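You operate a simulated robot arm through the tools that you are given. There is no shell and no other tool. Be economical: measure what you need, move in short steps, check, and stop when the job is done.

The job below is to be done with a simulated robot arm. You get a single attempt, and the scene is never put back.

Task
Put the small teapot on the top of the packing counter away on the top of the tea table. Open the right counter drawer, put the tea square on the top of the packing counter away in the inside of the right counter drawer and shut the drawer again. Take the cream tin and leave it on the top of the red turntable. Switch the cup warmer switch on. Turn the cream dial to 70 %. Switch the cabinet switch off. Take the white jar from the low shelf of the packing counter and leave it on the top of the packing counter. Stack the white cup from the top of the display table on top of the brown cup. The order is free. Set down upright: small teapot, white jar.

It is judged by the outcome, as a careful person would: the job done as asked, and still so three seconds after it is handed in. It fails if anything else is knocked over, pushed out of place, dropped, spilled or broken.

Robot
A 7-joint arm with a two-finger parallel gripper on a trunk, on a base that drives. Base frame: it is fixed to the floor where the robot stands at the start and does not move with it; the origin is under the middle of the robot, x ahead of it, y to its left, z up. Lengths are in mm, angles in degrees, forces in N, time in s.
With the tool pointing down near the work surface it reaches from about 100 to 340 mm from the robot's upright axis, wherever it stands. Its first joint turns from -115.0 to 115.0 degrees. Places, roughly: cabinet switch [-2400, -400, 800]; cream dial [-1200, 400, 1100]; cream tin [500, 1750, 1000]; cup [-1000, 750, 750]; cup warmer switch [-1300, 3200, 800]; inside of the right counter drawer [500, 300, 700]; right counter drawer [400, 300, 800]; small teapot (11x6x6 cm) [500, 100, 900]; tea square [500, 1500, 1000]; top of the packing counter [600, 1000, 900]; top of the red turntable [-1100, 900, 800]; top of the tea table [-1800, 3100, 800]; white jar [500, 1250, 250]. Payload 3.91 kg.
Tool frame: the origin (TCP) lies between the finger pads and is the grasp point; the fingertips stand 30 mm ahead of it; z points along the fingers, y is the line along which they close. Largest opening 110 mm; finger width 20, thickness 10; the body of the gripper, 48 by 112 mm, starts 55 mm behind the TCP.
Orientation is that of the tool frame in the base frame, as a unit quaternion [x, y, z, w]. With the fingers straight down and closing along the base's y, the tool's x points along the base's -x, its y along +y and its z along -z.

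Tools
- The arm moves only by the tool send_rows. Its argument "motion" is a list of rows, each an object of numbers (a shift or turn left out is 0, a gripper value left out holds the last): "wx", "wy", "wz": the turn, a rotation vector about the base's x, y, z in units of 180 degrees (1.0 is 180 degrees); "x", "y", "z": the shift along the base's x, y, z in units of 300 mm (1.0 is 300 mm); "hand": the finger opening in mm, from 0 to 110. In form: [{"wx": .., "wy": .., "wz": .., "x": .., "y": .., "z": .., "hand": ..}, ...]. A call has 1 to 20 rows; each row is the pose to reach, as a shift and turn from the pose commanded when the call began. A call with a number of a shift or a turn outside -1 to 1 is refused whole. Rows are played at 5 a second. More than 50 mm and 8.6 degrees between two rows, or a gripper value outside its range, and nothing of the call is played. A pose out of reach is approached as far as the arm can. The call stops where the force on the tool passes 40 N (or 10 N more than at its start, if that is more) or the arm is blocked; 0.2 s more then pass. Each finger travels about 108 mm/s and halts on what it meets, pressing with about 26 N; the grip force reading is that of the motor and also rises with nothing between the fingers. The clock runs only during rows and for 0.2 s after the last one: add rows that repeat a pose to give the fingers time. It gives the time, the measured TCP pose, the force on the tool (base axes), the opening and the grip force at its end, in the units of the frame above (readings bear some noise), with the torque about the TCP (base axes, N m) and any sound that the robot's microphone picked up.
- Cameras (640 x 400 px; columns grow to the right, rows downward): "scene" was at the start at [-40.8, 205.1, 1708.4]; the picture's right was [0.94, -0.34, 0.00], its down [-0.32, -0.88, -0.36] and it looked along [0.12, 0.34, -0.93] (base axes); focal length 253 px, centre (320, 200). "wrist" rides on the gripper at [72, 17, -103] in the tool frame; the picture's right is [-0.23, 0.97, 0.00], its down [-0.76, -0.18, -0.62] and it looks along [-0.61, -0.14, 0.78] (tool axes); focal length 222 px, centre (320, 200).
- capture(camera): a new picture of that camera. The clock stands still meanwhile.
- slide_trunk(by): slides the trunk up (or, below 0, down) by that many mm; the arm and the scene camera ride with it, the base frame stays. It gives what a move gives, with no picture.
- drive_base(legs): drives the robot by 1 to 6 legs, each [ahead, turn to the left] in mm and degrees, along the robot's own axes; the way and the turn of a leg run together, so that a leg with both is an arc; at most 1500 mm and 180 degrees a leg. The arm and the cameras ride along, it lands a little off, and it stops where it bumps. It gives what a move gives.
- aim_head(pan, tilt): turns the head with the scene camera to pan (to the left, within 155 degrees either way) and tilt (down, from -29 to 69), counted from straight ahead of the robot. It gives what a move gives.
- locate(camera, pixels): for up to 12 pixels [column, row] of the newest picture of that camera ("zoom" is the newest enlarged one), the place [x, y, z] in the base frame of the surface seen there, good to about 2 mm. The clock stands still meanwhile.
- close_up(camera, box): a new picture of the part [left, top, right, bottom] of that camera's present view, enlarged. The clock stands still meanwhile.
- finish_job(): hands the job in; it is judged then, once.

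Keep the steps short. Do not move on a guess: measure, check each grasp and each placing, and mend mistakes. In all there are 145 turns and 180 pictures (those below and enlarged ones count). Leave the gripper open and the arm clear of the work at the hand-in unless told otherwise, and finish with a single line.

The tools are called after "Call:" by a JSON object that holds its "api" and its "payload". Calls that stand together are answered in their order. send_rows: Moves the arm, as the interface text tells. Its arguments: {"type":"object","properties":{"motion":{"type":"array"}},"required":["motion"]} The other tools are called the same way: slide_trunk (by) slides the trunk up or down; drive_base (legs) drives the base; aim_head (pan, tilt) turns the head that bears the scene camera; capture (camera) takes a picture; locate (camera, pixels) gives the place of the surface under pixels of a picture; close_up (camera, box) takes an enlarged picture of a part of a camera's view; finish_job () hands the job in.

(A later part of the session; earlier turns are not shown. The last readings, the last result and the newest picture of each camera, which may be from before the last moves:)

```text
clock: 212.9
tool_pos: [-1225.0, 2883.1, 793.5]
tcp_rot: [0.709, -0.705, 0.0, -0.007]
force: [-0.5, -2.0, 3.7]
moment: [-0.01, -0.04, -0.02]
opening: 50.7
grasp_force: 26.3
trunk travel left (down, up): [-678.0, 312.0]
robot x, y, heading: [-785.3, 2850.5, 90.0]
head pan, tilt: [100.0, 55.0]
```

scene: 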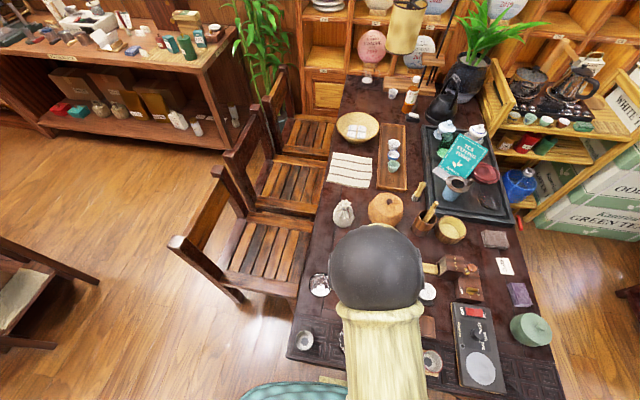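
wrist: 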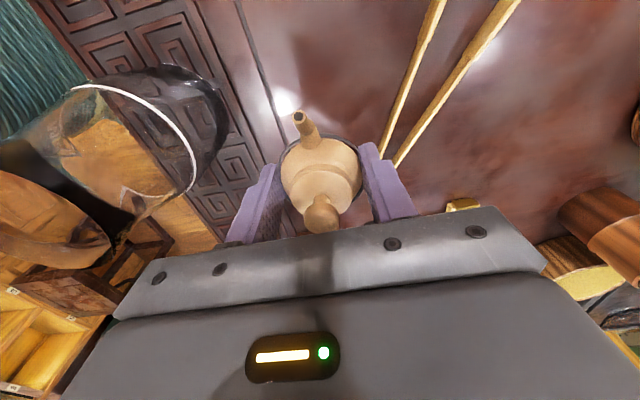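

Contact is felt (+3.7 N). I open to 66 mm gently and raise.

Call:
{"api": "send_rows", "payload": {"motion": [{"hand": 56}, {"hand": 62}, {"hand": 66}, {"hand": 66}]}}

Call:
{"api": "slide_trunk", "payload": {"by": 220}}

Call:
{"api": "capture", "payload": {"camera": "wrist"}}

```text
clock: 213.9
tool_pos: [-1225.4, 2883.8, 792.6]
tcp_rot: [0.708, -0.706, 0.001, -0.008]
force: [-0.3, 0.2, 0.4]
moment: [-0.01, 0.0, -0.01]
opening: 66.0
grasp_force: 0.0
trunk travel left (down, up): [-678.0, 312.0]
robot x, y, heading: [-784.8, 2853.3, 89.9]
head pan, tilt: [100.0, 55.0]
```

```text
clock: 216.2
tool_pos: [-1225.5, 2884.6, 1011.6]
tcp_rot: [0.708, -0.706, 0.0, -0.008]
force: [-0.5, 0.2, -0.6]
moment: [-0.01, 0.02, 0.01]
opening: 66.1
grasp_force: 0.1
trunk travel left (down, up): [-898.0, 92.0]
robot x, y, heading: [-782.1, 2851.7, 90.0]
head pan, tilt: [100.0, 55.0]
```

```text
120 pictures are left
```

wrist: 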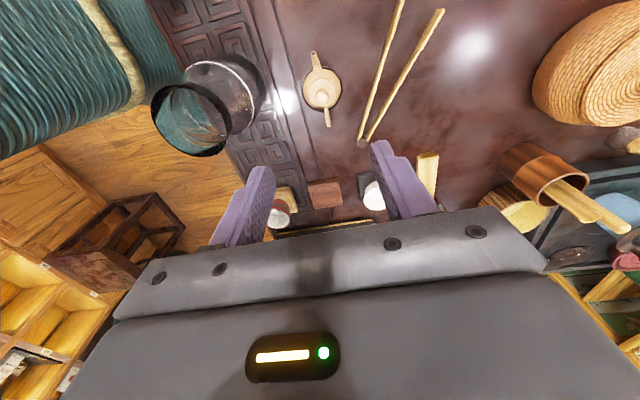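

The teapot stands upright on the table. Next is the cup-warmer switch; I look closely at it.

Call:
{"api": "aim_head", "payload": {"pan": 85, "tilt": 45}}

Call:
{"api": "capture", "payload": {"camera": "scene"}}

```text
clock: 217.0
tool_pos: [-1224.3, 2883.9, 1011.2]
tcp_rot: [0.708, -0.706, 0.0, -0.007]
force: [-0.5, 0.2, -0.4]
moment: [-0.02, 0.04, 0.02]
opening: 65.9
grasp_force: 0.1
trunk travel left (down, up): [-898.0, 92.0]
robot x, y, heading: [-780.8, 2848.4, 89.9]
head pan, tilt: [85.0, 45.0]
```

```text
119 pictures are left
```

scene: 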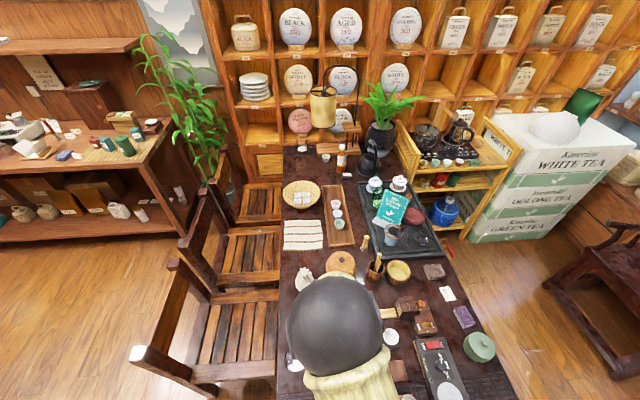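

Call:
{"api": "close_up", "payload": {"camera": "scene", "box": [400, 325, 480, 400]}}

Call:
{"api": "locate", "payload": {"camera": "zoom", "pixels": [[250, 90], [230, 95], [275, 95], [240, 110], [255, 120], [290, 170]]}}

```text
5.33 times, centred on (440, 362) of scene
```

zoom: 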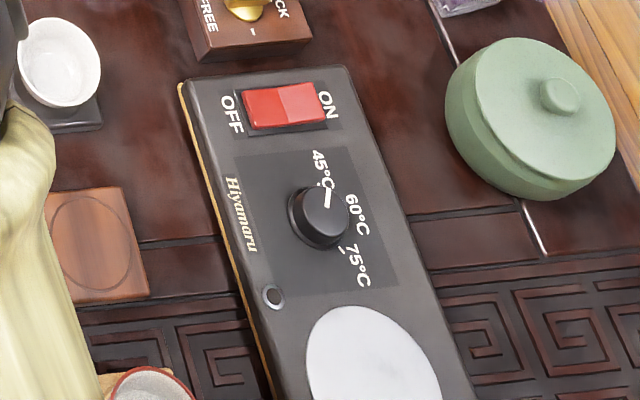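

```text
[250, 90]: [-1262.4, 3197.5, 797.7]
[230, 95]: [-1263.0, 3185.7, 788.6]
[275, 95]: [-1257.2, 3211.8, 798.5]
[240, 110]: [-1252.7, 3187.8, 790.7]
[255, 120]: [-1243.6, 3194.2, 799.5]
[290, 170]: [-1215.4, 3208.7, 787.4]
```

Call:
{"api": "locate", "payload": {"camera": "zoom", "pixels": [[255, 108], [268, 106], [280, 104], [292, 103], [305, 101], [318, 99], [312, 110], [300, 90], [325, 118], [330, 90]]}}

```text
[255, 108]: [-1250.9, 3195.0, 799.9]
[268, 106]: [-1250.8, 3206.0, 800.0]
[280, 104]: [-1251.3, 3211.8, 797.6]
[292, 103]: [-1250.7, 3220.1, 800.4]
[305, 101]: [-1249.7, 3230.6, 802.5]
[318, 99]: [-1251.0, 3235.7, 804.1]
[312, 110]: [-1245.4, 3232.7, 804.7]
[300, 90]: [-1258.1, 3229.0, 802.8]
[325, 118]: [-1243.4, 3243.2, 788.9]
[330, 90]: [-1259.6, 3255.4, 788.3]
```

The rocker's ON end (y≈3235) is raised to z≈804, so it is off. I drive forward 345 mm, close the fingers and press the ON end from above.

Call:
{"api": "drive_base", "payload": {"legs": [[345, 0]]}}

Call:
{"api": "send_rows", "payload": {"motion": [{"hand": 0}, {"hand": 0}, {"hand": 0}, {"hand": 0}]}}

Call:
{"api": "capture", "payload": {"camera": "wrist"}}

```text
clock: 219.5
tool_pos: [-1224.9, 3229.8, 1012.4]
tcp_rot: [0.709, -0.705, 0.0, -0.008]
force: [-0.2, -0.2, 0.1]
moment: [-0.03, 0.01, 0.04]
opening: 65.9
grasp_force: 0.1
trunk travel left (down, up): [-898.0, 92.0]
robot x, y, heading: [-780.1, 3197.6, 90.3]
head pan, tilt: [85.0, 45.0]
```

```text
clock: 220.5
tool_pos: [-1227.3, 3228.5, 1011.7]
tcp_rot: [0.71, -0.704, 0.0, -0.007]
force: [-0.1, -0.4, -0.2]
moment: [-0.01, 0.0, -0.03]
opening: 0.0
grasp_force: 25.8
trunk travel left (down, up): [-898.0, 92.0]
robot x, y, heading: [-786.6, 3199.0, 90.4]
head pan, tilt: [85.0, 45.0]
```

```text
117 pictures are left
```

wrist: 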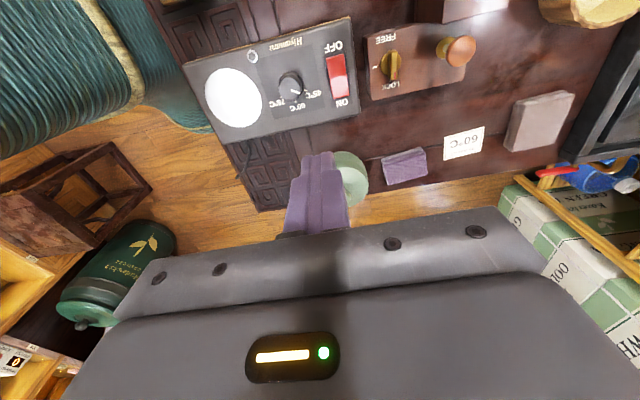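

Call:
{"api": "locate", "payload": {"camera": "wrist", "pixels": [[341, 92], [338, 80], [334, 60], [348, 88], [350, 170], [400, 40], [393, 62]]}}

```text
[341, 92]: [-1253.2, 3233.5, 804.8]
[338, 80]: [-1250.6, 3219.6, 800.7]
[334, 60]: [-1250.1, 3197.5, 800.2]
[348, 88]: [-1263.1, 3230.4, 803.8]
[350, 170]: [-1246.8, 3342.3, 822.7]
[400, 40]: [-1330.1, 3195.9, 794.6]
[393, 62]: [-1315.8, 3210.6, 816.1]
```

Call:
{"api": "send_rows", "payload": {"motion": [{"x": -0.04, "y": 0.01}, {"x": -0.08, "y": 0.02}]}}

Call:
{"api": "slide_trunk", "payload": {"by": -160}}

Call:
{"api": "send_rows", "payload": {"motion": [{"z": -0.03}, {"z": -0.05}, {"z": -0.06}, {"z": -0.07}, {"z": -0.08}, {"z": -0.09}, {"z": -0.1}]}}

```text
clock: 221.1
tool_pos: [-1251.2, 3234.2, 1010.5]
tcp_rot: [0.71, -0.705, -0.001, -0.008]
force: [0.6, 0.1, 0.6]
moment: [0.04, 0.0, -0.02]
opening: 0.3
grasp_force: 26.7
trunk travel left (down, up): [-898.0, 92.0]
robot x, y, heading: [-782.5, 3199.1, 90.1]
head pan, tilt: [85.0, 45.0]
```

```text
clock: 222.9
tool_pos: [-1249.8, 3235.1, 851.6]
tcp_rot: [0.709, -0.705, 0.0, -0.008]
force: [-0.3, 0.2, 0.5]
moment: [0.0, 0.01, 0.02]
opening: 0.1
grasp_force: 26.3
trunk travel left (down, up): [-738.0, 252.0]
robot x, y, heading: [-786.3, 3196.8, 90.2]
head pan, tilt: [85.0, 45.0]
```

```text
clock: 224.3
tool_pos: [-1250.3, 3234.7, 830.4]
tcp_rot: [0.709, -0.705, -0.002, -0.005]
force: [11.8, 0.4, 27.8]
moment: [0.18, -0.24, -0.09]
opening: 0.0
grasp_force: 26.0
trunk travel left (down, up): [-738.0, 252.0]
robot x, y, heading: [-783.4, 3195.0, 90.2]
head pan, tilt: [85.0, 45.0]
stopped in row 6: the force on the tool passed its limit at 45 N (the readings are from after the stop); the commanded pose is now the measured one
```

Call:
{"api": "slide_trunk", "payload": {"by": 180}}

Call:
{"api": "close_up", "payload": {"camera": "wrist", "box": [240, 0, 440, 125]}}

Call:
{"api": "close_up", "payload": {"camera": "scene", "box": [400, 300, 520, 400]}}

```text
clock: 226.3
tool_pos: [-1252.4, 3233.5, 1007.8]
tcp_rot: [0.709, -0.705, -0.002, -0.006]
force: [-0.4, 0.1, -0.7]
moment: [-0.02, -0.01, 0.02]
opening: 0.0
grasp_force: 25.6
trunk travel left (down, up): [-918.0, 72.0]
robot x, y, heading: [-782.3, 3195.3, 90.3]
head pan, tilt: [85.0, 45.0]
```

```text
3.20 times, centred on (340, 62) of wrist
```

zoom: 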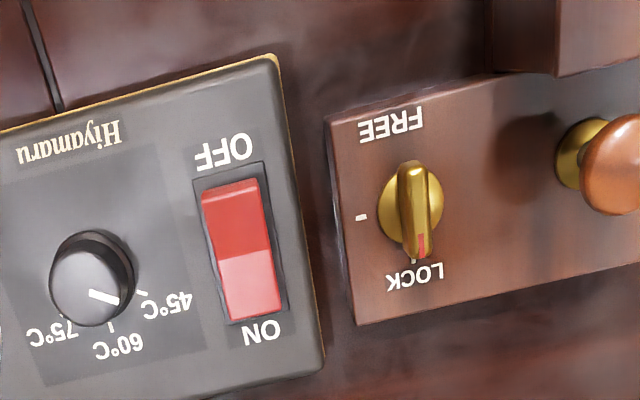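

```text
4.00 times, centred on (460, 350) of scene
```

zoom: 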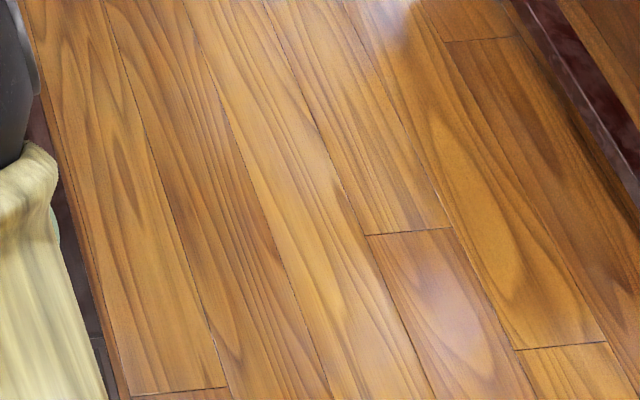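

Call:
{"api": "close_up", "payload": {"camera": "wrist", "box": [280, 20, 380, 120]}}

Call:
{"api": "locate", "payload": {"camera": "zoom", "pixels": [[290, 140], [295, 165], [298, 190], [302, 215], [306, 240], [310, 255], [290, 250], [325, 250]]}}

```text
4.00 times, centred on (330, 70) of wrist
```

zoom: 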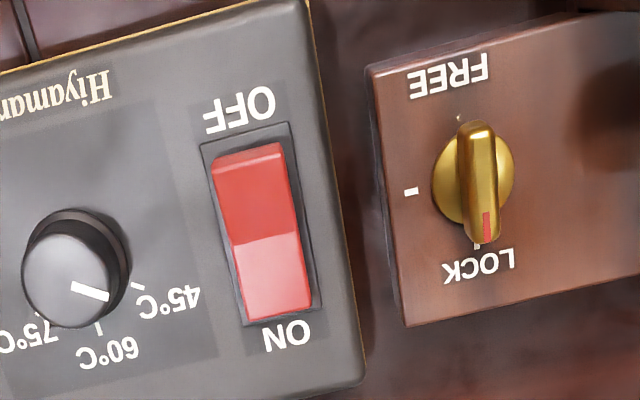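

```text
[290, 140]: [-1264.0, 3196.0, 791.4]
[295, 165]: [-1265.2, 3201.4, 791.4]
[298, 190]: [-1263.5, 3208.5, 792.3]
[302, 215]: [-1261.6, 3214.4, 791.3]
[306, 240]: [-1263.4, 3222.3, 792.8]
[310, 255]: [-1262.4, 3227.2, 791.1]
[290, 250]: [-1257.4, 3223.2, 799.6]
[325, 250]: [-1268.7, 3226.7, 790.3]
```

Call:
{"api": "locate", "payload": {"camera": "zoom", "pixels": [[245, 160], [250, 185], [255, 210], [260, 232], [265, 250], [270, 275], [275, 295], [278, 305]]}}

```text
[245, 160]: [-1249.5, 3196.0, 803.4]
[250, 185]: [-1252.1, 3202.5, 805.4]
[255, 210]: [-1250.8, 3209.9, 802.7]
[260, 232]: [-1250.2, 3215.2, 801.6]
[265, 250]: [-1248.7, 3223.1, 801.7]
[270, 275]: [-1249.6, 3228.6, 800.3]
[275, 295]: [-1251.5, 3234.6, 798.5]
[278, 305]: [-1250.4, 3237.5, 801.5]
```

The rocker now slopes the other way (OFF end 804, ON end 799). I check the small indicator light on the warmer.

Call:
{"api": "close_up", "payload": {"camera": "wrist", "box": [180, 10, 360, 130]}}

```text
3.33 times, centred on (270, 70) of wrist
```

zoom: 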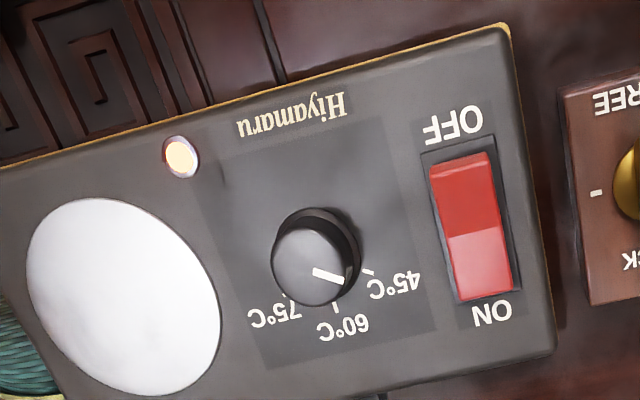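

The warmer's light is on. Next: the display table. I raise and draw in the arm, then back along the aisle to about (-565,900) with the display table on my left.

Call:
{"api": "slide_trunk", "payload": {"by": 70}}

Call:
{"api": "send_rows", "payload": {"motion": [{"x": 0.14}, {"x": 0.28}, {"x": 0.42}, {"x": 0.55}]}}

Call:
{"api": "drive_base", "payload": {"legs": [[0, 5.5], [-1155, 0], [-1155, 0], [0, -5.5]]}}

Call:
{"api": "aim_head", "payload": {"pan": 100, "tilt": 50}}

Call:
{"api": "capture", "payload": {"camera": "scene"}}

```text
clock: 227.4
tool_pos: [-1252.8, 3234.2, 1077.2]
tcp_rot: [0.71, -0.705, -0.002, -0.006]
force: [0.1, 0.4, 0.4]
moment: [-0.01, 0.01, 0.01]
opening: 0.0
grasp_force: 26.9
trunk travel left (down, up): [-988.0, 2.0]
robot x, y, heading: [-781.7, 3198.6, 90.3]
head pan, tilt: [85.0, 45.0]
```

```text
clock: 228.4
tool_pos: [-1087.2, 3234.0, 1079.0]
tcp_rot: [0.71, -0.704, -0.001, -0.005]
force: [0.4, -1.0, -0.1]
moment: [-0.04, -0.05, 0.01]
opening: 0.0
grasp_force: 25.6
trunk travel left (down, up): [-988.0, 2.0]
robot x, y, heading: [-781.5, 3197.4, 90.3]
head pan, tilt: [85.0, 45.0]
```

```text
clock: 239.3
tool_pos: [-933.1, 1499.8, 1077.5]
tcp_rot: [0.737, -0.676, -0.001, -0.005]
force: [0.3, 0.5, -1.0]
moment: [-0.04, 0.02, 0.0]
opening: 0.0
grasp_force: 25.8
trunk travel left (down, up): [-988.0, 2.0]
robot x, y, heading: [-628.6, 1486.2, 94.5]
head pan, tilt: [85.0, 45.0]
stopped in leg 3: the robot was blocked; the commanded pose is now the measured one
```

```text
clock: 240.1
tool_pos: [-933.9, 1498.2, 1078.1]
tcp_rot: [0.736, -0.677, -0.002, -0.006]
force: [0.6, 0.3, 0.7]
moment: [-0.04, 0.0, 0.02]
opening: 0.3
grasp_force: 26.2
trunk travel left (down, up): [-988.0, 2.0]
robot x, y, heading: [-629.7, 1486.6, 94.4]
head pan, tilt: [100.0, 50.0]
```

```text
112 pictures are left
```

scene: 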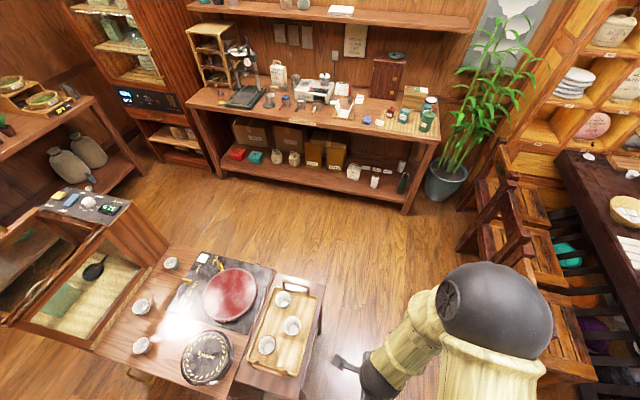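

The base's rear corner touched the table leg at (-800,~1090). Nothing seems disturbed. I take a close-up of the cups and tray.

Call:
{"api": "close_up", "payload": {"camera": "scene", "box": [110, 240, 330, 390]}}

Call:
{"api": "locate", "payload": {"camera": "zoom", "pixels": [[90, 150], [90, 290], [175, 55], [345, 150], [480, 280], [520, 230], [500, 170], [270, 320], [310, 60], [255, 60], [600, 180], [380, 380]]}}

```text
2.67 times, centred on (220, 315) of scene
```

zoom: 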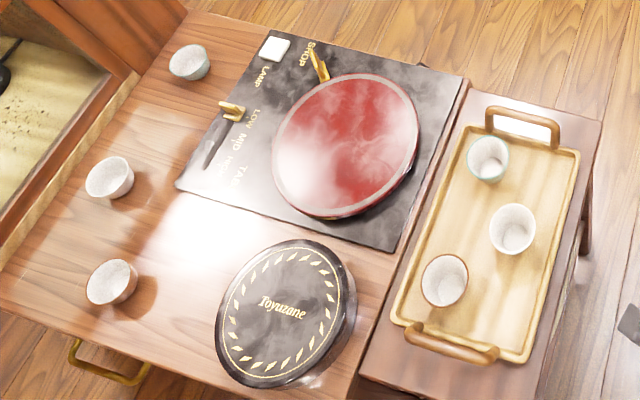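

```text
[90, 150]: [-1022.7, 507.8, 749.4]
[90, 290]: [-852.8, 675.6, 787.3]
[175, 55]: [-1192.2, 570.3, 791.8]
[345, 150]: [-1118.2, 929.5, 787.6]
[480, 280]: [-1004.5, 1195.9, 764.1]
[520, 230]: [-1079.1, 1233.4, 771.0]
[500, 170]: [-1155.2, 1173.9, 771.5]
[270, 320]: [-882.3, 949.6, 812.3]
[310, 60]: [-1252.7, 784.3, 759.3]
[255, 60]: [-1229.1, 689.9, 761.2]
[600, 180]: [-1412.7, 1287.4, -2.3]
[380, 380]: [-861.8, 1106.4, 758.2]
```

Call:
{"api": "locate", "payload": {"camera": "zoom", "pixels": [[110, 175], [110, 185], [110, 278], [188, 60], [488, 158], [512, 225], [444, 280], [120, 195], [115, 300]]}}

Call:
{"api": "close_up", "payload": {"camera": "scene", "box": [120, 250, 200, 360]}}

Call:
{"api": "close_up", "payload": {"camera": "scene", "box": [240, 280, 320, 370]}}

```text
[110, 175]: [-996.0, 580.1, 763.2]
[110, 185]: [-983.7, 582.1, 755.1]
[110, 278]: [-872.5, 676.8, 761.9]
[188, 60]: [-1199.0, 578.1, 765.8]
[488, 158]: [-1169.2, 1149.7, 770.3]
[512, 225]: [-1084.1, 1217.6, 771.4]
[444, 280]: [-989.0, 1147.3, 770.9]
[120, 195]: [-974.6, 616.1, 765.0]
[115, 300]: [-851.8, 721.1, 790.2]
```

```text
3.64 times, centred on (160, 305) of scene
```

zoom: 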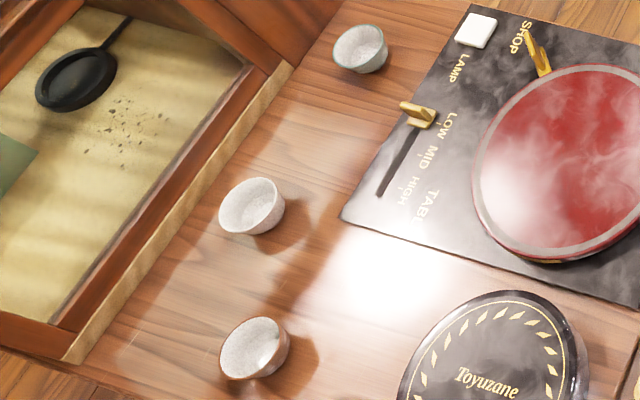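

```text
4.44 times, centred on (280, 325) of scene
```

zoom: 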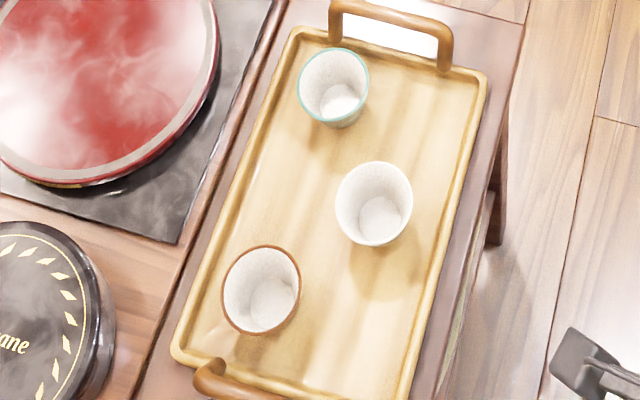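

I need the cups' exact positions and colours. I locate rims of cups on the display table.

Call:
{"api": "close_up", "payload": {"camera": "scene", "box": [125, 285, 165, 310]}}

Call:
{"api": "locate", "payload": {"camera": "zoom", "pixels": [[180, 330], [250, 130], [310, 160], [410, 200], [330, 340], [270, 230], [400, 320], [440, 200]]}}

Call:
{"api": "close_up", "payload": {"camera": "scene", "box": [120, 330, 160, 355]}}

Call:
{"api": "locate", "payload": {"camera": "zoom", "pixels": [[200, 200], [300, 150], [400, 200], [300, 300], [480, 230], [250, 250], [360, 130]]}}

```text
16.00 times, centred on (145, 298) of scene
```

zoom: 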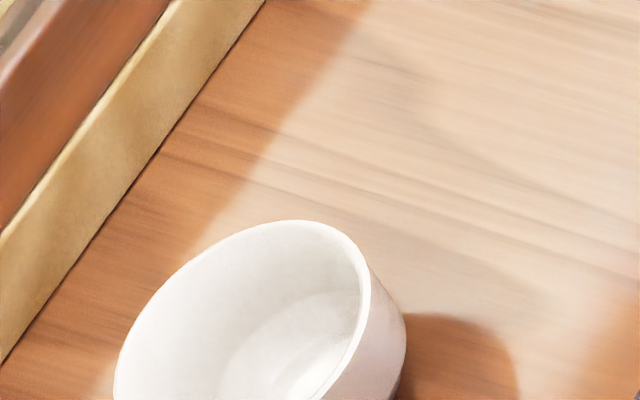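

```text
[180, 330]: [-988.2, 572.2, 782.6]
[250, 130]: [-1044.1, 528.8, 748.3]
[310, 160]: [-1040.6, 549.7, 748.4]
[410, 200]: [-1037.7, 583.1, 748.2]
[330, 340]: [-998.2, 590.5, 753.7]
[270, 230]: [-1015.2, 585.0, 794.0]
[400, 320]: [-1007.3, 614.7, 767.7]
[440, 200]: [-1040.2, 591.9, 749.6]
```

```text
16.00 times, centred on (140, 342) of scene
```

zoom: 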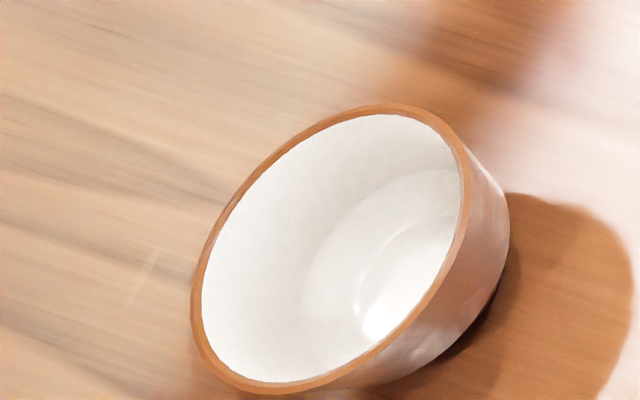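

```text
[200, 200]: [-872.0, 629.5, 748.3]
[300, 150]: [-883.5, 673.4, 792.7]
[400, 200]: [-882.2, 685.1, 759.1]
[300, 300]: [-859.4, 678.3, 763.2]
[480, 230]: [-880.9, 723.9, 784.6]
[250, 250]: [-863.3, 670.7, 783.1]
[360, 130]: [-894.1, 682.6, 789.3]
```

Call:
{"api": "locate", "payload": {"camera": "zoom", "pixels": [[400, 108], [265, 388], [195, 300], [466, 180], [240, 190], [420, 320], [500, 260]]}}

Call:
{"api": "close_up", "payload": {"camera": "scene", "box": [120, 290, 160, 315]}}

Call:
{"api": "locate", "payload": {"camera": "zoom", "pixels": [[370, 145], [195, 290], [200, 365], [430, 240], [330, 355], [480, 240], [300, 170]]}}

```text
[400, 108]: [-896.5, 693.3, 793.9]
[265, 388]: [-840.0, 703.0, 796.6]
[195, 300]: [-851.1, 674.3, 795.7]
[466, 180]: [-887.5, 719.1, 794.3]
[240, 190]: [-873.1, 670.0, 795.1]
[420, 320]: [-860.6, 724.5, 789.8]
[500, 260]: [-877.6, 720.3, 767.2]
```

```text
16.00 times, centred on (140, 302) of scene
```

zoom: 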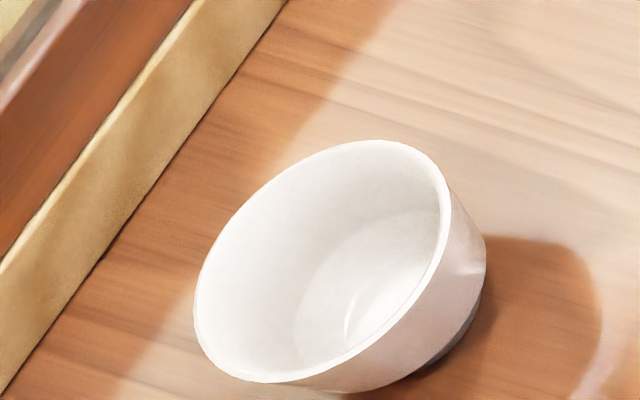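

```text
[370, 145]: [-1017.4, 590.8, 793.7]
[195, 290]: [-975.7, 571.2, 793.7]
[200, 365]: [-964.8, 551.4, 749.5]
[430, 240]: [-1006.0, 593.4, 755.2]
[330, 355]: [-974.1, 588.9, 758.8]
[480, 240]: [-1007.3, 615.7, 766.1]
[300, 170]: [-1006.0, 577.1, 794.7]
```

The brown bowl cup is centred at (-868,697), rim 795, and the white one at about (-990,598). I back past the table corner on a slanted line to about (-522,645).

Call:
{"api": "drive_base", "payload": {"legs": [[100, 0], [0, 2.8], [-950, 0], [0, -7]]}}

Call:
{"api": "capture", "payload": {"camera": "wrist"}}

```text
clock: 243.2
tool_pos: [-930.3, 1492.6, 1078.2]
tcp_rot: [0.754, -0.657, -0.001, -0.004]
force: [0.3, 0.1, 1.0]
moment: [0.0, 0.0, -0.01]
opening: 0.0
grasp_force: 26.1
trunk travel left (down, up): [-988.0, 2.0]
robot x, y, heading: [-624.3, 1498.1, 97.2]
head pan, tilt: [100.0, 50.0]
stopped in leg 3: the robot was blocked; the commanded pose is now the measured one
```

```text
105 pictures are left
```

wrist: 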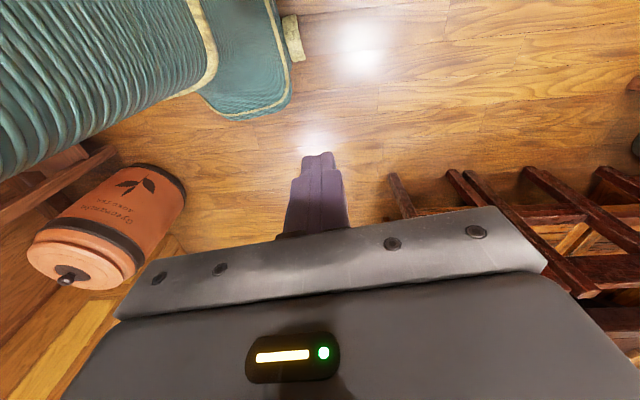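

Blocked again at nearly the same spot. I'll look at the rear of the base.

Call:
{"api": "drive_base", "payload": {"legs": [[60, 0]]}}

Call:
{"api": "aim_head", "payload": {"pan": 150, "tilt": 60}}

Call:
{"api": "capture", "payload": {"camera": "scene"}}

```text
clock: 244.2
tool_pos: [-937.9, 1551.9, 1077.9]
tcp_rot: [0.754, -0.657, 0.0, -0.004]
force: [-0.3, 0.3, -0.3]
moment: [0.02, -0.01, -0.02]
opening: 0.0
grasp_force: 26.3
trunk travel left (down, up): [-988.0, 2.0]
robot x, y, heading: [-633.9, 1557.4, 97.4]
head pan, tilt: [100.0, 50.0]
```

```text
clock: 245.4
tool_pos: [-937.7, 1553.0, 1079.6]
tcp_rot: [0.755, -0.656, -0.001, -0.004]
force: [0.1, 0.1, -0.5]
moment: [0.03, 0.03, 0.0]
opening: 0.1
grasp_force: 26.1
trunk travel left (down, up): [-988.0, 2.0]
robot x, y, heading: [-633.0, 1557.5, 97.2]
head pan, tilt: [150.0, 60.0]
```

```text
104 pictures are left
```

scene: 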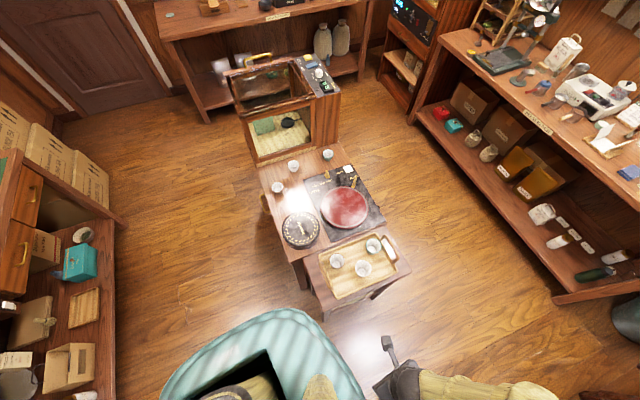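

Call:
{"api": "locate", "payload": {"camera": "scene", "pixels": [[325, 318], [318, 285], [300, 290], [262, 205], [300, 255], [408, 270], [283, 308], [240, 325], [200, 345]]}}

```text
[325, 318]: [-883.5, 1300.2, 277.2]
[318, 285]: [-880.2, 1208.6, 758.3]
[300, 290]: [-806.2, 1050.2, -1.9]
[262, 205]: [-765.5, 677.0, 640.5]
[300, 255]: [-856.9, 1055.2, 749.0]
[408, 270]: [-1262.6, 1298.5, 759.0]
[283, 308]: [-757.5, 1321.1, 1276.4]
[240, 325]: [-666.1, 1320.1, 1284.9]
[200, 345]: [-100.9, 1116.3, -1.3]
```

The table leg at (-806,1050) is what the rear corner hits. I turn further left before backing so the corner swings clear.

Call:
{"api": "drive_base", "payload": {"legs": [[0, 13], [-300, 0], [0, -20], [-640, 0]]}}

Call:
{"api": "capture", "payload": {"camera": "wrist"}}

```text
clock: 253.9
tool_pos: [-825.7, 662.8, 1078.3]
tcp_rot: [0.713, -0.701, -0.002, -0.005]
force: [-1.1, 0.5, 0.5]
moment: [-0.02, 0.03, -0.01]
opening: 0.1
grasp_force: 25.8
trunk travel left (down, up): [-988.0, 2.0]
robot x, y, heading: [-518.2, 627.8, 90.4]
head pan, tilt: [150.0, 60.0]
```

```text
103 pictures are left
```

wrist: 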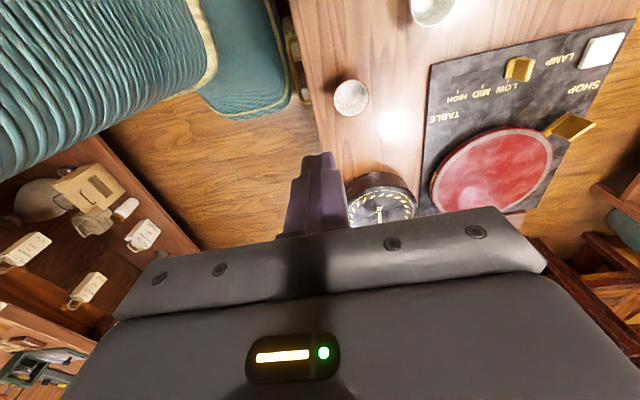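

I'm at (-518,628). The white cup is close to the glass case, so I turn the tool 90° to keep the camera on the robot's side, with fingers closing along y.

Call:
{"api": "send_rows", "payload": {"motion": [{"x": -0.05, "y": -0.02, "wz": 0.045, "hand": 90}, {"x": -0.1, "y": -0.04, "wz": 0.09}, {"x": -0.15, "y": -0.06, "wz": 0.135}, {"x": -0.2, "y": -0.08, "wz": 0.18}, {"x": -0.25, "y": -0.1, "wz": 0.225}, {"x": -0.3, "y": -0.12, "wz": 0.27}, {"x": -0.35, "y": -0.14, "wz": 0.315}, {"x": -0.4, "y": -0.16, "wz": 0.36}, {"x": -0.45, "y": -0.18, "wz": 0.405}, {"x": -0.48, "y": -0.19, "wz": 0.45}, {"x": -0.48, "y": -0.19, "wz": 0.49}]}}

Call:
{"api": "capture", "payload": {"camera": "wrist"}}

```text
clock: 256.4
tool_pos: [-968.5, 604.9, 1078.6]
tcp_rot: [1.0, -0.006, -0.004, -0.003]
force: [0.0, 0.3, -0.2]
moment: [-0.01, -0.02, -0.01]
opening: 90.0
grasp_force: 0.0
trunk travel left (down, up): [-988.0, 2.0]
robot x, y, heading: [-525.2, 630.6, 90.4]
head pan, tilt: [150.0, 60.0]
```

```text
102 pictures are left
```

wrist: 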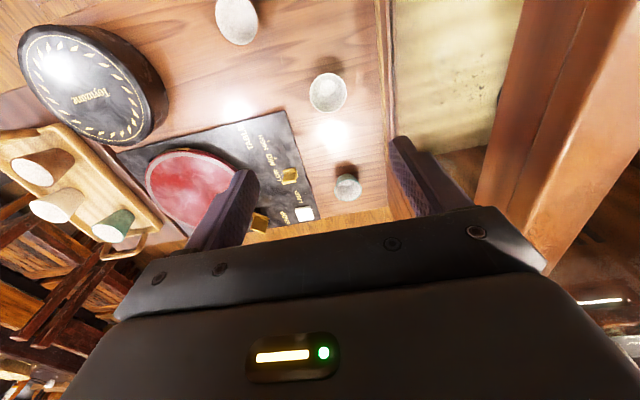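

Call:
{"api": "locate", "payload": {"camera": "wrist", "pixels": [[312, 88], [345, 95], [328, 75], [327, 109], [328, 92], [385, 60], [500, 170], [560, 100], [600, 60], [460, 100]]}}

Call:
{"api": "close_up", "payload": {"camera": "wrist", "box": [200, 0, 400, 125]}}

```text
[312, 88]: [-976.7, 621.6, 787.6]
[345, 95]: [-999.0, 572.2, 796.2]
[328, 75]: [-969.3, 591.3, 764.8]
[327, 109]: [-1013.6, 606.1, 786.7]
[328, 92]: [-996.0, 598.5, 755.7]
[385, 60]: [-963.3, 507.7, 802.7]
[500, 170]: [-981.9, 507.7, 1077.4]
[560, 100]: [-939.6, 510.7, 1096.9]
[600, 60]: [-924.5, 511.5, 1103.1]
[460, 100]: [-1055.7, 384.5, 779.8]
```

```text
3.20 times, centred on (300, 62) of wrist
```

zoom: 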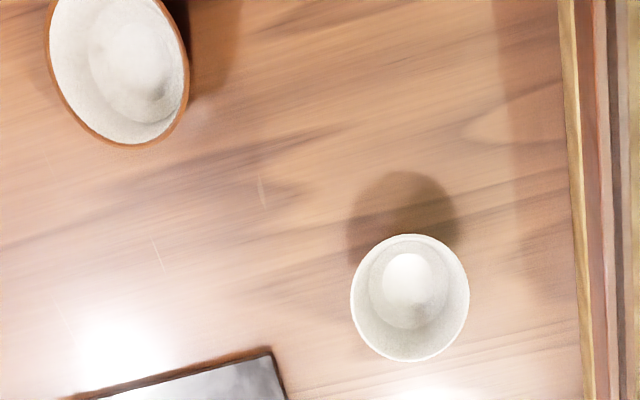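

Call:
{"api": "locate", "payload": {"camera": "zoom", "pixels": [[353, 295], [467, 298], [405, 237], [412, 359], [365, 260], [455, 335], [50, 20], [186, 80], [130, 143], [60, 95]]}}

```text
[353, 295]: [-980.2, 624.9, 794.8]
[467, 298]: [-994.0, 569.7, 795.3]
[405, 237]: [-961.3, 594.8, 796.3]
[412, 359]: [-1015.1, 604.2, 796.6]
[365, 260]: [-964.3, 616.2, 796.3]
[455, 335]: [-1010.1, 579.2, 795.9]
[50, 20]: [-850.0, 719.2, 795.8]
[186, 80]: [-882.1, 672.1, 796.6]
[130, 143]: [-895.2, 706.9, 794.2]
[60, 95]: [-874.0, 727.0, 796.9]
```

White cup: centre (-988,598), rim z 796, ⌀57. Brown cup: centre (-867,697). I align over the white cup and lower so the tips reach 12 mm below its rim.

Call:
{"api": "send_rows", "payload": {"motion": [{"x": -0.065, "y": -0.023}, {"x": -0.065, "y": -0.023}]}}

Call:
{"api": "slide_trunk", "payload": {"by": -200}}

Call:
{"api": "capture", "payload": {"camera": "wrist"}}

```text
clock: 256.9
tool_pos: [-989.1, 598.7, 1079.0]
tcp_rot: [1.0, -0.007, -0.004, -0.002]
force: [-0.1, -1.1, -0.5]
moment: [-0.02, 0.0, 0.02]
opening: 90.0
grasp_force: 0.1
trunk travel left (down, up): [-988.0, 2.0]
robot x, y, heading: [-517.1, 629.2, 90.5]
head pan, tilt: [150.0, 60.0]
```

```text
clock: 259.1
tool_pos: [-988.6, 599.1, 879.0]
tcp_rot: [1.0, -0.008, -0.003, -0.002]
force: [0.0, -0.2, 0.4]
moment: [-0.03, -0.03, 0.04]
opening: 90.0
grasp_force: 0.0
trunk travel left (down, up): [-788.0, 202.0]
robot x, y, heading: [-520.7, 625.3, 90.8]
head pan, tilt: [150.0, 60.0]
```

```text
100 pictures are left
```

wrist: 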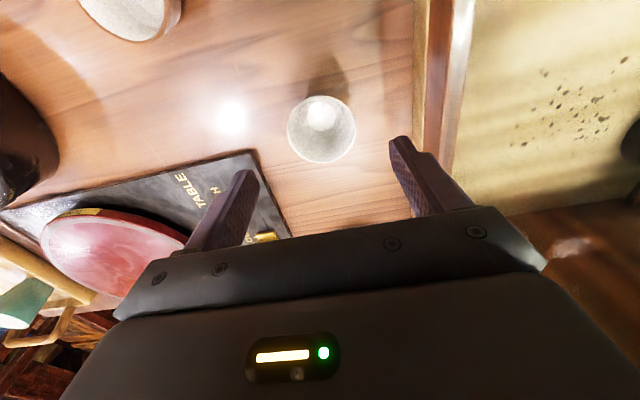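

Call:
{"api": "slide_trunk", "payload": {"by": -67}}

Call:
{"api": "send_rows", "payload": {"motion": [{"hand": 70}, {"hand": 60}, {"hand": 40}, {"hand": 40}, {"hand": 40}]}}

Call:
{"api": "capture", "payload": {"camera": "wrist"}}

```text
clock: 260.2
tool_pos: [-988.8, 599.2, 811.4]
tcp_rot: [1.0, -0.009, -0.004, -0.004]
force: [-0.7, -0.1, 1.3]
moment: [0.02, 0.01, 0.0]
opening: 90.1
grasp_force: 0.0
trunk travel left (down, up): [-721.0, 269.0]
robot x, y, heading: [-522.9, 631.2, 90.8]
head pan, tilt: [150.0, 60.0]
```

```text
clock: 261.4
tool_pos: [-988.7, 599.0, 811.9]
tcp_rot: [1.0, -0.007, -0.004, -0.003]
force: [0.5, 0.3, 1.2]
moment: [0.02, 0.01, 0.02]
opening: 58.7
grasp_force: 26.3
trunk travel left (down, up): [-721.0, 269.0]
robot x, y, heading: [-521.6, 628.4, 90.4]
head pan, tilt: [150.0, 60.0]
```

```text
99 pictures are left
```

wrist: 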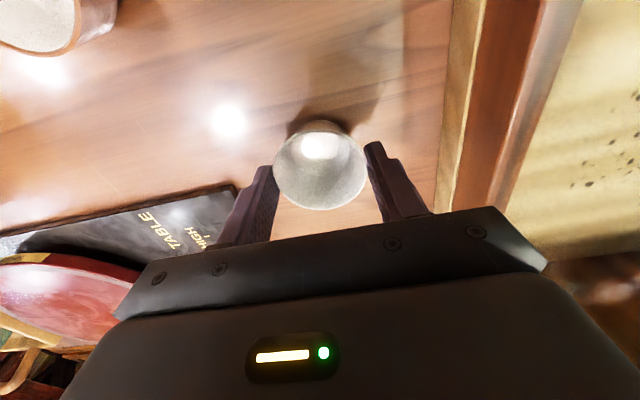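

The cup is gripped at its rim (58.7 mm). I lift 100 mm and check that it came along.

Call:
{"api": "slide_trunk", "payload": {"by": 100}}

Call:
{"api": "send_rows", "payload": {"motion": [{"x": 0.1, "y": 0.08}, {"x": 0.2, "y": 0.16}, {"x": 0.3, "y": 0.245}, {"x": 0.406, "y": 0.327}, {"x": 0.406, "y": 0.327}]}}

Call:
{"api": "capture", "payload": {"camera": "wrist"}}

Call:
{"api": "aim_head", "payload": {"pan": 115, "tilt": 55}}

Call:
{"api": "capture", "payload": {"camera": "scene"}}

```text
clock: 262.7
tool_pos: [-989.3, 599.0, 910.8]
tcp_rot: [1.0, -0.008, -0.005, -0.002]
force: [0.6, -0.1, -1.1]
moment: [-0.05, 0.0, -0.01]
opening: 58.6
grasp_force: 26.3
trunk travel left (down, up): [-821.0, 169.0]
robot x, y, heading: [-522.0, 630.8, 90.3]
head pan, tilt: [150.0, 60.0]
```

```text
clock: 263.9
tool_pos: [-867.4, 697.4, 911.0]
tcp_rot: [1.0, -0.007, -0.004, -0.003]
force: [-0.3, -0.5, -0.8]
moment: [0.0, -0.03, 0.02]
opening: 58.5
grasp_force: 25.9
trunk travel left (down, up): [-821.0, 169.0]
robot x, y, heading: [-521.1, 629.5, 90.6]
head pan, tilt: [150.0, 60.0]
```

```text
98 pictures are left
```

wrist: 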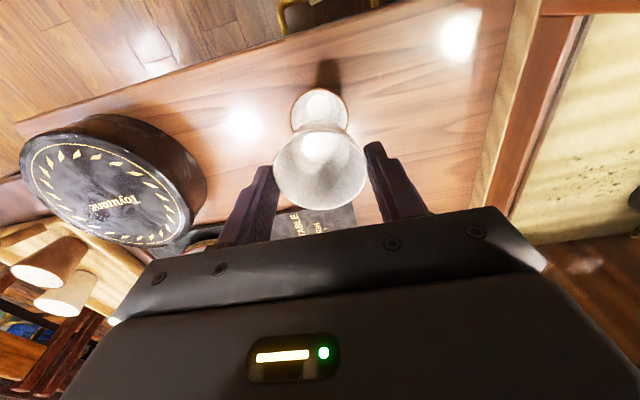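

```text
clock: 264.9
tool_pos: [-867.9, 696.4, 911.4]
tcp_rot: [1.0, -0.008, -0.005, -0.002]
force: [0.4, 0.2, -0.4]
moment: [-0.03, 0.0, 0.02]
opening: 58.8
grasp_force: 26.3
trunk travel left (down, up): [-821.0, 169.0]
robot x, y, heading: [-521.0, 630.5, 90.7]
head pan, tilt: [115.0, 55.0]
```

```text
97 pictures are left
```

scene: 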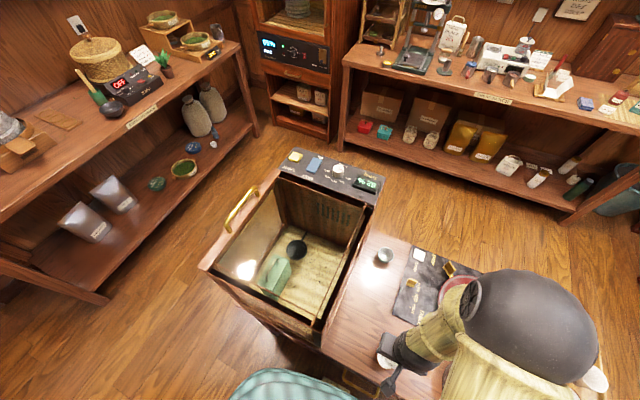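

The cup is held upright above the brown one. I re-measure the brown rim before lowering.

Call:
{"api": "close_up", "payload": {"camera": "wrist", "box": [260, 70, 380, 220]}}

Call:
{"api": "locate", "payload": {"camera": "wrist", "pixels": [[319, 90], [293, 107], [346, 107], [300, 95], [338, 94], [275, 165], [364, 165], [320, 206], [320, 130]]}}

```text
2.67 times, centred on (320, 145) of wrist
```

zoom: 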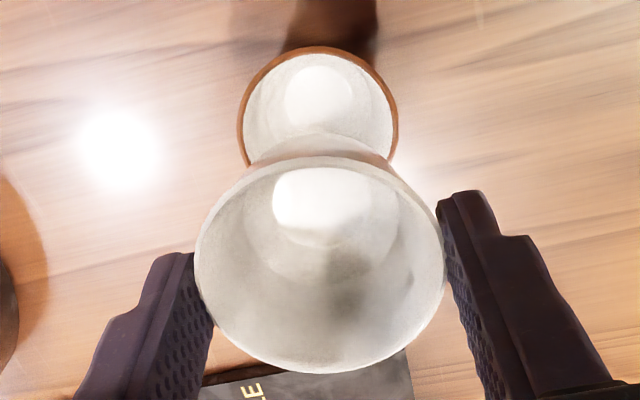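

```text
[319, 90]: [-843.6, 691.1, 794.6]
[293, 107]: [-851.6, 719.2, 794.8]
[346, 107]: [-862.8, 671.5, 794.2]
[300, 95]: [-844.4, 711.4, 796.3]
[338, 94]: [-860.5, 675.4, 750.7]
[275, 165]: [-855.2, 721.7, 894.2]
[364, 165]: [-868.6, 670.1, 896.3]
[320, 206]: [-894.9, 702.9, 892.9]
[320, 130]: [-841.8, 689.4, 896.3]
```

Offset needed is just +3 mm in y. I correct, lower 74 mm by trunk and then feel down with small steps.

Call:
{"api": "send_rows", "payload": {"motion": [{"x": -0.002, "y": 0.01}, {"x": -0.002, "y": 0.01}]}}

Call:
{"api": "slide_trunk", "payload": {"by": -74}}

Call:
{"api": "send_rows", "payload": {"motion": [{"z": -0.01}, {"z": -0.02}]}}

```text
clock: 265.5
tool_pos: [-868.5, 699.7, 911.5]
tcp_rot: [1.0, -0.008, -0.003, -0.002]
force: [0.4, -0.4, -0.7]
moment: [0.01, 0.01, -0.01]
opening: 58.7
grasp_force: 25.6
trunk travel left (down, up): [-821.0, 169.0]
robot x, y, heading: [-522.2, 629.8, 90.3]
head pan, tilt: [115.0, 55.0]
```

```text
clock: 266.6
tool_pos: [-868.4, 700.1, 836.3]
tcp_rot: [1.0, -0.008, -0.004, -0.002]
force: [-0.3, -0.4, 0.3]
moment: [0.03, 0.03, 0.01]
opening: 58.8
grasp_force: 25.3
trunk travel left (down, up): [-747.0, 243.0]
robot x, y, heading: [-525.2, 633.0, 90.5]
head pan, tilt: [115.0, 55.0]
```

```text
clock: 267.2
tool_pos: [-869.2, 698.9, 832.4]
tcp_rot: [1.0, -0.007, -0.006, -0.002]
force: [0.2, -3.0, 16.0]
moment: [-0.1, -0.01, 0.04]
opening: 58.8
grasp_force: 25.9
trunk travel left (down, up): [-747.0, 243.0]
robot x, y, heading: [-524.7, 629.4, 90.5]
head pan, tilt: [115.0, 55.0]
```

Contact: 16 N upward at TCP 832. I look before releasing.

Call:
{"api": "close_up", "payload": {"camera": "wrist", "box": [240, 60, 400, 220]}}

Call:
{"api": "close_up", "payload": {"camera": "scene", "box": [340, 320, 440, 400]}}

```text
2.50 times, centred on (320, 140) of wrist
```

zoom: 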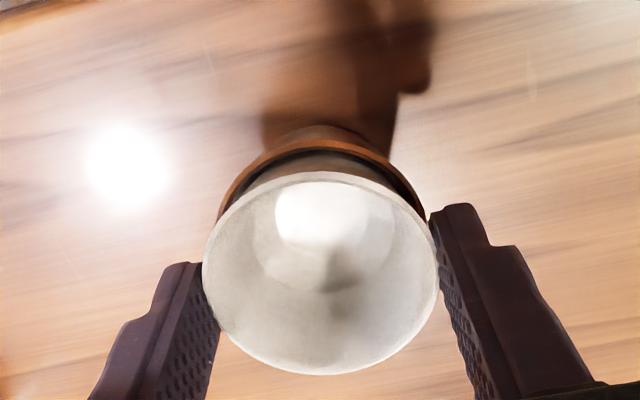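

```text
5.00 times, centred on (390, 360) of scene
```

zoom: 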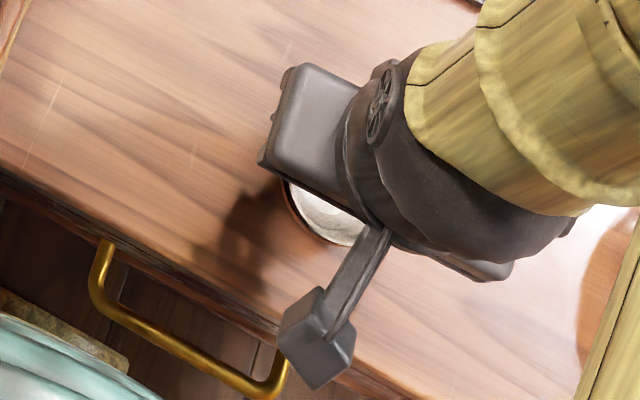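

It sits inside the brown cup evenly. I release gradually and rise.

Call:
{"api": "send_rows", "payload": {"motion": [{"z": 0.003, "hand": 59}, {"z": 0.003, "hand": 62}, {"z": 0.003, "hand": 66}, {"z": 0.003, "hand": 72}, {"z": 0.003, "hand": 76}]}}

Call:
{"api": "slide_trunk", "payload": {"by": 200}}

Call:
{"api": "capture", "payload": {"camera": "wrist"}}

Call:
{"api": "close_up", "payload": {"camera": "wrist", "box": [240, 0, 400, 120]}}

```text
clock: 268.4
tool_pos: [-867.4, 699.9, 831.3]
tcp_rot: [1.0, -0.008, -0.004, -0.003]
force: [0.5, 0.4, 0.7]
moment: [-0.04, 0.03, 0.0]
opening: 76.1
grasp_force: 0.2
trunk travel left (down, up): [-747.0, 243.0]
robot x, y, heading: [-520.0, 629.3, 90.4]
head pan, tilt: [115.0, 55.0]
```

```text
clock: 270.6
tool_pos: [-867.7, 699.8, 1031.7]
tcp_rot: [1.0, -0.007, -0.004, -0.003]
force: [-1.4, -0.5, -0.5]
moment: [-0.02, -0.01, -0.01]
opening: 76.2
grasp_force: 0.0
trunk travel left (down, up): [-947.0, 43.0]
robot x, y, heading: [-518.6, 624.7, 90.4]
head pan, tilt: [115.0, 55.0]
```

```text
93 pictures are left
```

wrist: 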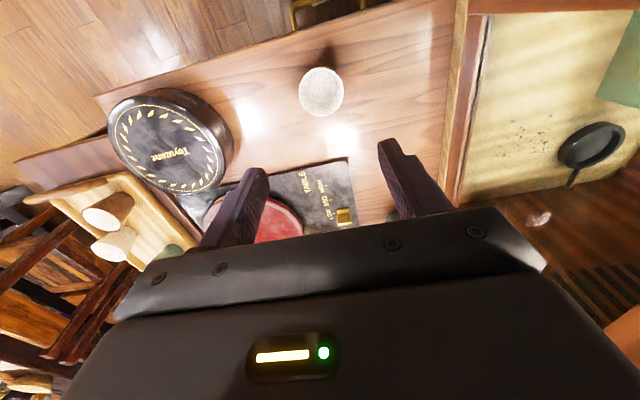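

```text
3.33 times, centred on (320, 60) of wrist
```

zoom: 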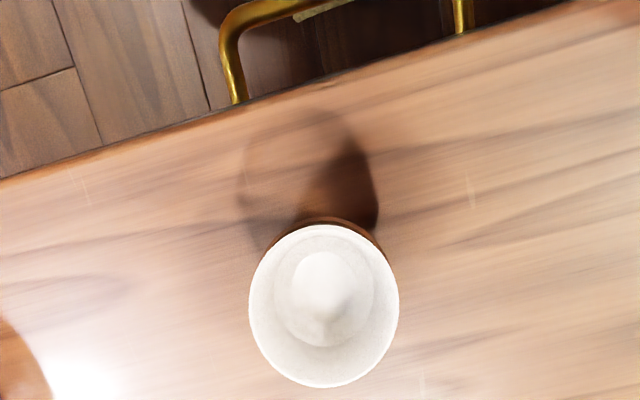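

Call:
{"api": "locate", "payload": {"camera": "zoom", "pixels": [[252, 310], [396, 310], [322, 227], [325, 384], [340, 222], [310, 290]]}}

Call:
{"api": "aim_head", "payload": {"pan": 140, "tilt": 35}}

Call:
{"api": "capture", "payload": {"camera": "scene"}}

```text
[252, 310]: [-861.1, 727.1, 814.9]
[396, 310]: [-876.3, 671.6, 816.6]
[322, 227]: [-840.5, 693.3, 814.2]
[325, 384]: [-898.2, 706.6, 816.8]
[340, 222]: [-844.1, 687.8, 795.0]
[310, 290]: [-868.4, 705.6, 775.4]
```

```text
clock: 271.5
tool_pos: [-867.7, 700.5, 1031.8]
tcp_rot: [1.0, -0.007, -0.005, -0.003]
force: [0.4, 0.5, 0.8]
moment: [-0.02, -0.02, 0.03]
opening: 76.1
grasp_force: 0.0
trunk travel left (down, up): [-947.0, 43.0]
robot x, y, heading: [-520.3, 626.8, 90.4]
head pan, tilt: [140.0, 35.0]
```

```text
91 pictures are left
```

scene: 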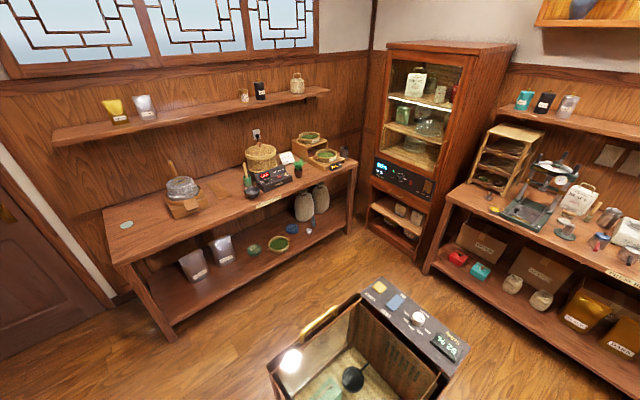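

The white cup is level (rim 814–817) in the brown cup. Now the cream dial on the case top near (417,318).

Call:
{"api": "close_up", "payload": {"camera": "scene", "box": [350, 270, 480, 370]}}

Call:
{"api": "locate", "payload": {"camera": "zoom", "pixels": [[335, 190], [345, 200], [320, 200], [335, 165], [290, 120], [220, 70], [450, 310], [170, 130], [100, 150], [380, 100]]}}

```text
4.00 times, centred on (415, 320) of scene
```

zoom: 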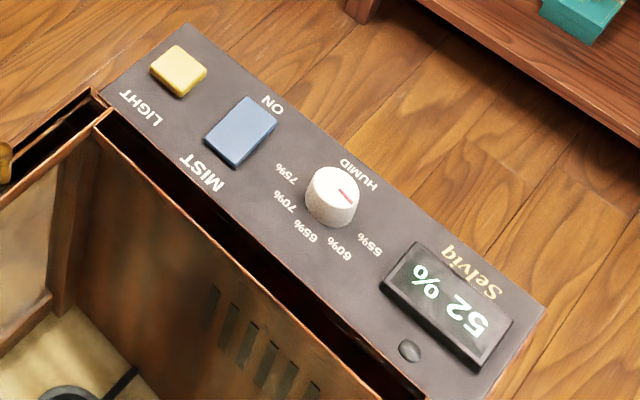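

```text
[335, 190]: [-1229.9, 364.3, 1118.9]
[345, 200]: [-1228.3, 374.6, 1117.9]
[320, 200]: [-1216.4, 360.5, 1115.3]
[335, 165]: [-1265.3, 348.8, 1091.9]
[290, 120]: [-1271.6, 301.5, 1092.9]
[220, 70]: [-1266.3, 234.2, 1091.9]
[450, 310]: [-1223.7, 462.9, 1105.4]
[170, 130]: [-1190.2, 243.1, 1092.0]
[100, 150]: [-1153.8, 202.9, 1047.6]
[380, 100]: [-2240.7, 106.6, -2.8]
```

The cream knob is at about (-1230,364,1118), with red pointer and marks 55–75 %. I check the passage south of the case to reach it.

Call:
{"api": "locate", "payload": {"camera": "scene", "pixels": [[170, 335], [350, 230], [117, 262], [235, 228], [340, 175], [268, 368], [360, 292], [378, 285], [250, 340], [415, 245], [437, 265], [300, 300]]}}

Call:
{"api": "close_up", "payload": {"camera": "scene", "box": [395, 295, 450, 340]}}

Call:
{"api": "locate", "payload": {"camera": "zoom", "pixels": [[150, 150], [180, 240], [225, 320], [310, 350], [400, 330], [262, 190], [310, 200], [345, 220], [250, 280], [360, 80]]}}

```text
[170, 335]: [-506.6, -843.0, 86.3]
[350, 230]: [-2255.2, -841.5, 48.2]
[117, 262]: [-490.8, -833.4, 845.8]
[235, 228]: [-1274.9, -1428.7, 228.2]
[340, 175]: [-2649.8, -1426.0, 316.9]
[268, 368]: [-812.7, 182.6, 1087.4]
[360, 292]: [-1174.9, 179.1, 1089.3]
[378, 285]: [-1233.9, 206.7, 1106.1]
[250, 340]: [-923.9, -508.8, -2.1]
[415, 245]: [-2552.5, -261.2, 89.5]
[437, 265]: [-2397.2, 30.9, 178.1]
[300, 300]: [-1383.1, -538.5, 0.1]
```

```text
8.89 times, centred on (422, 318) of scene
```

zoom: 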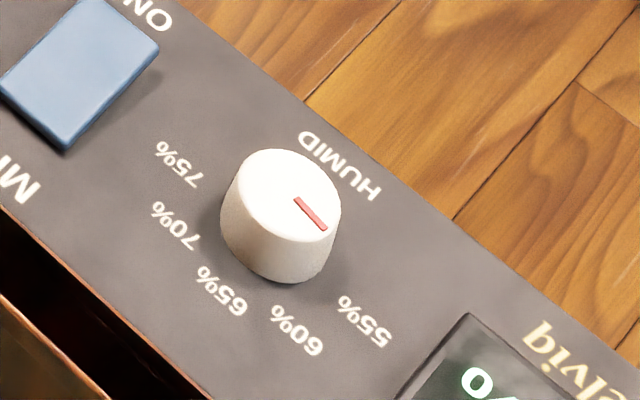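

```text
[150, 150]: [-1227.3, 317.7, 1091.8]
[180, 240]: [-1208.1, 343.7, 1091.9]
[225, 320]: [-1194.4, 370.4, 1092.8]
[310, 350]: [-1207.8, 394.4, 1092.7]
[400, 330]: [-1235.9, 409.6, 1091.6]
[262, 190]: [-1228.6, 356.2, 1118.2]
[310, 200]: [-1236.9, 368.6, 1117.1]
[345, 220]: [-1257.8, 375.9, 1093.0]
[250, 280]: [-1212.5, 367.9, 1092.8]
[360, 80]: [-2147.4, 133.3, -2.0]
```

Call:
{"api": "locate", "payload": {"camera": "zoom", "pixels": [[285, 195], [297, 200], [324, 228], [363, 322], [298, 332], [222, 290], [173, 225], [178, 165], [340, 165], [272, 150], [233, 185], [338, 205]]}}

```text
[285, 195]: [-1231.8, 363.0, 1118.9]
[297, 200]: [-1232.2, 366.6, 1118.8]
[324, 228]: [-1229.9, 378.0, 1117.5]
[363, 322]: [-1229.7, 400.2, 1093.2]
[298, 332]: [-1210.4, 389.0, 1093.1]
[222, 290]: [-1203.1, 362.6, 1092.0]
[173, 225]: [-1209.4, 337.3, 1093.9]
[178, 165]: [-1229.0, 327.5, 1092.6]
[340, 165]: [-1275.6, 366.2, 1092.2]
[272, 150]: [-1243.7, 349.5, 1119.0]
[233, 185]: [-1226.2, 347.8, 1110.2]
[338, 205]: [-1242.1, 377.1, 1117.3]
```

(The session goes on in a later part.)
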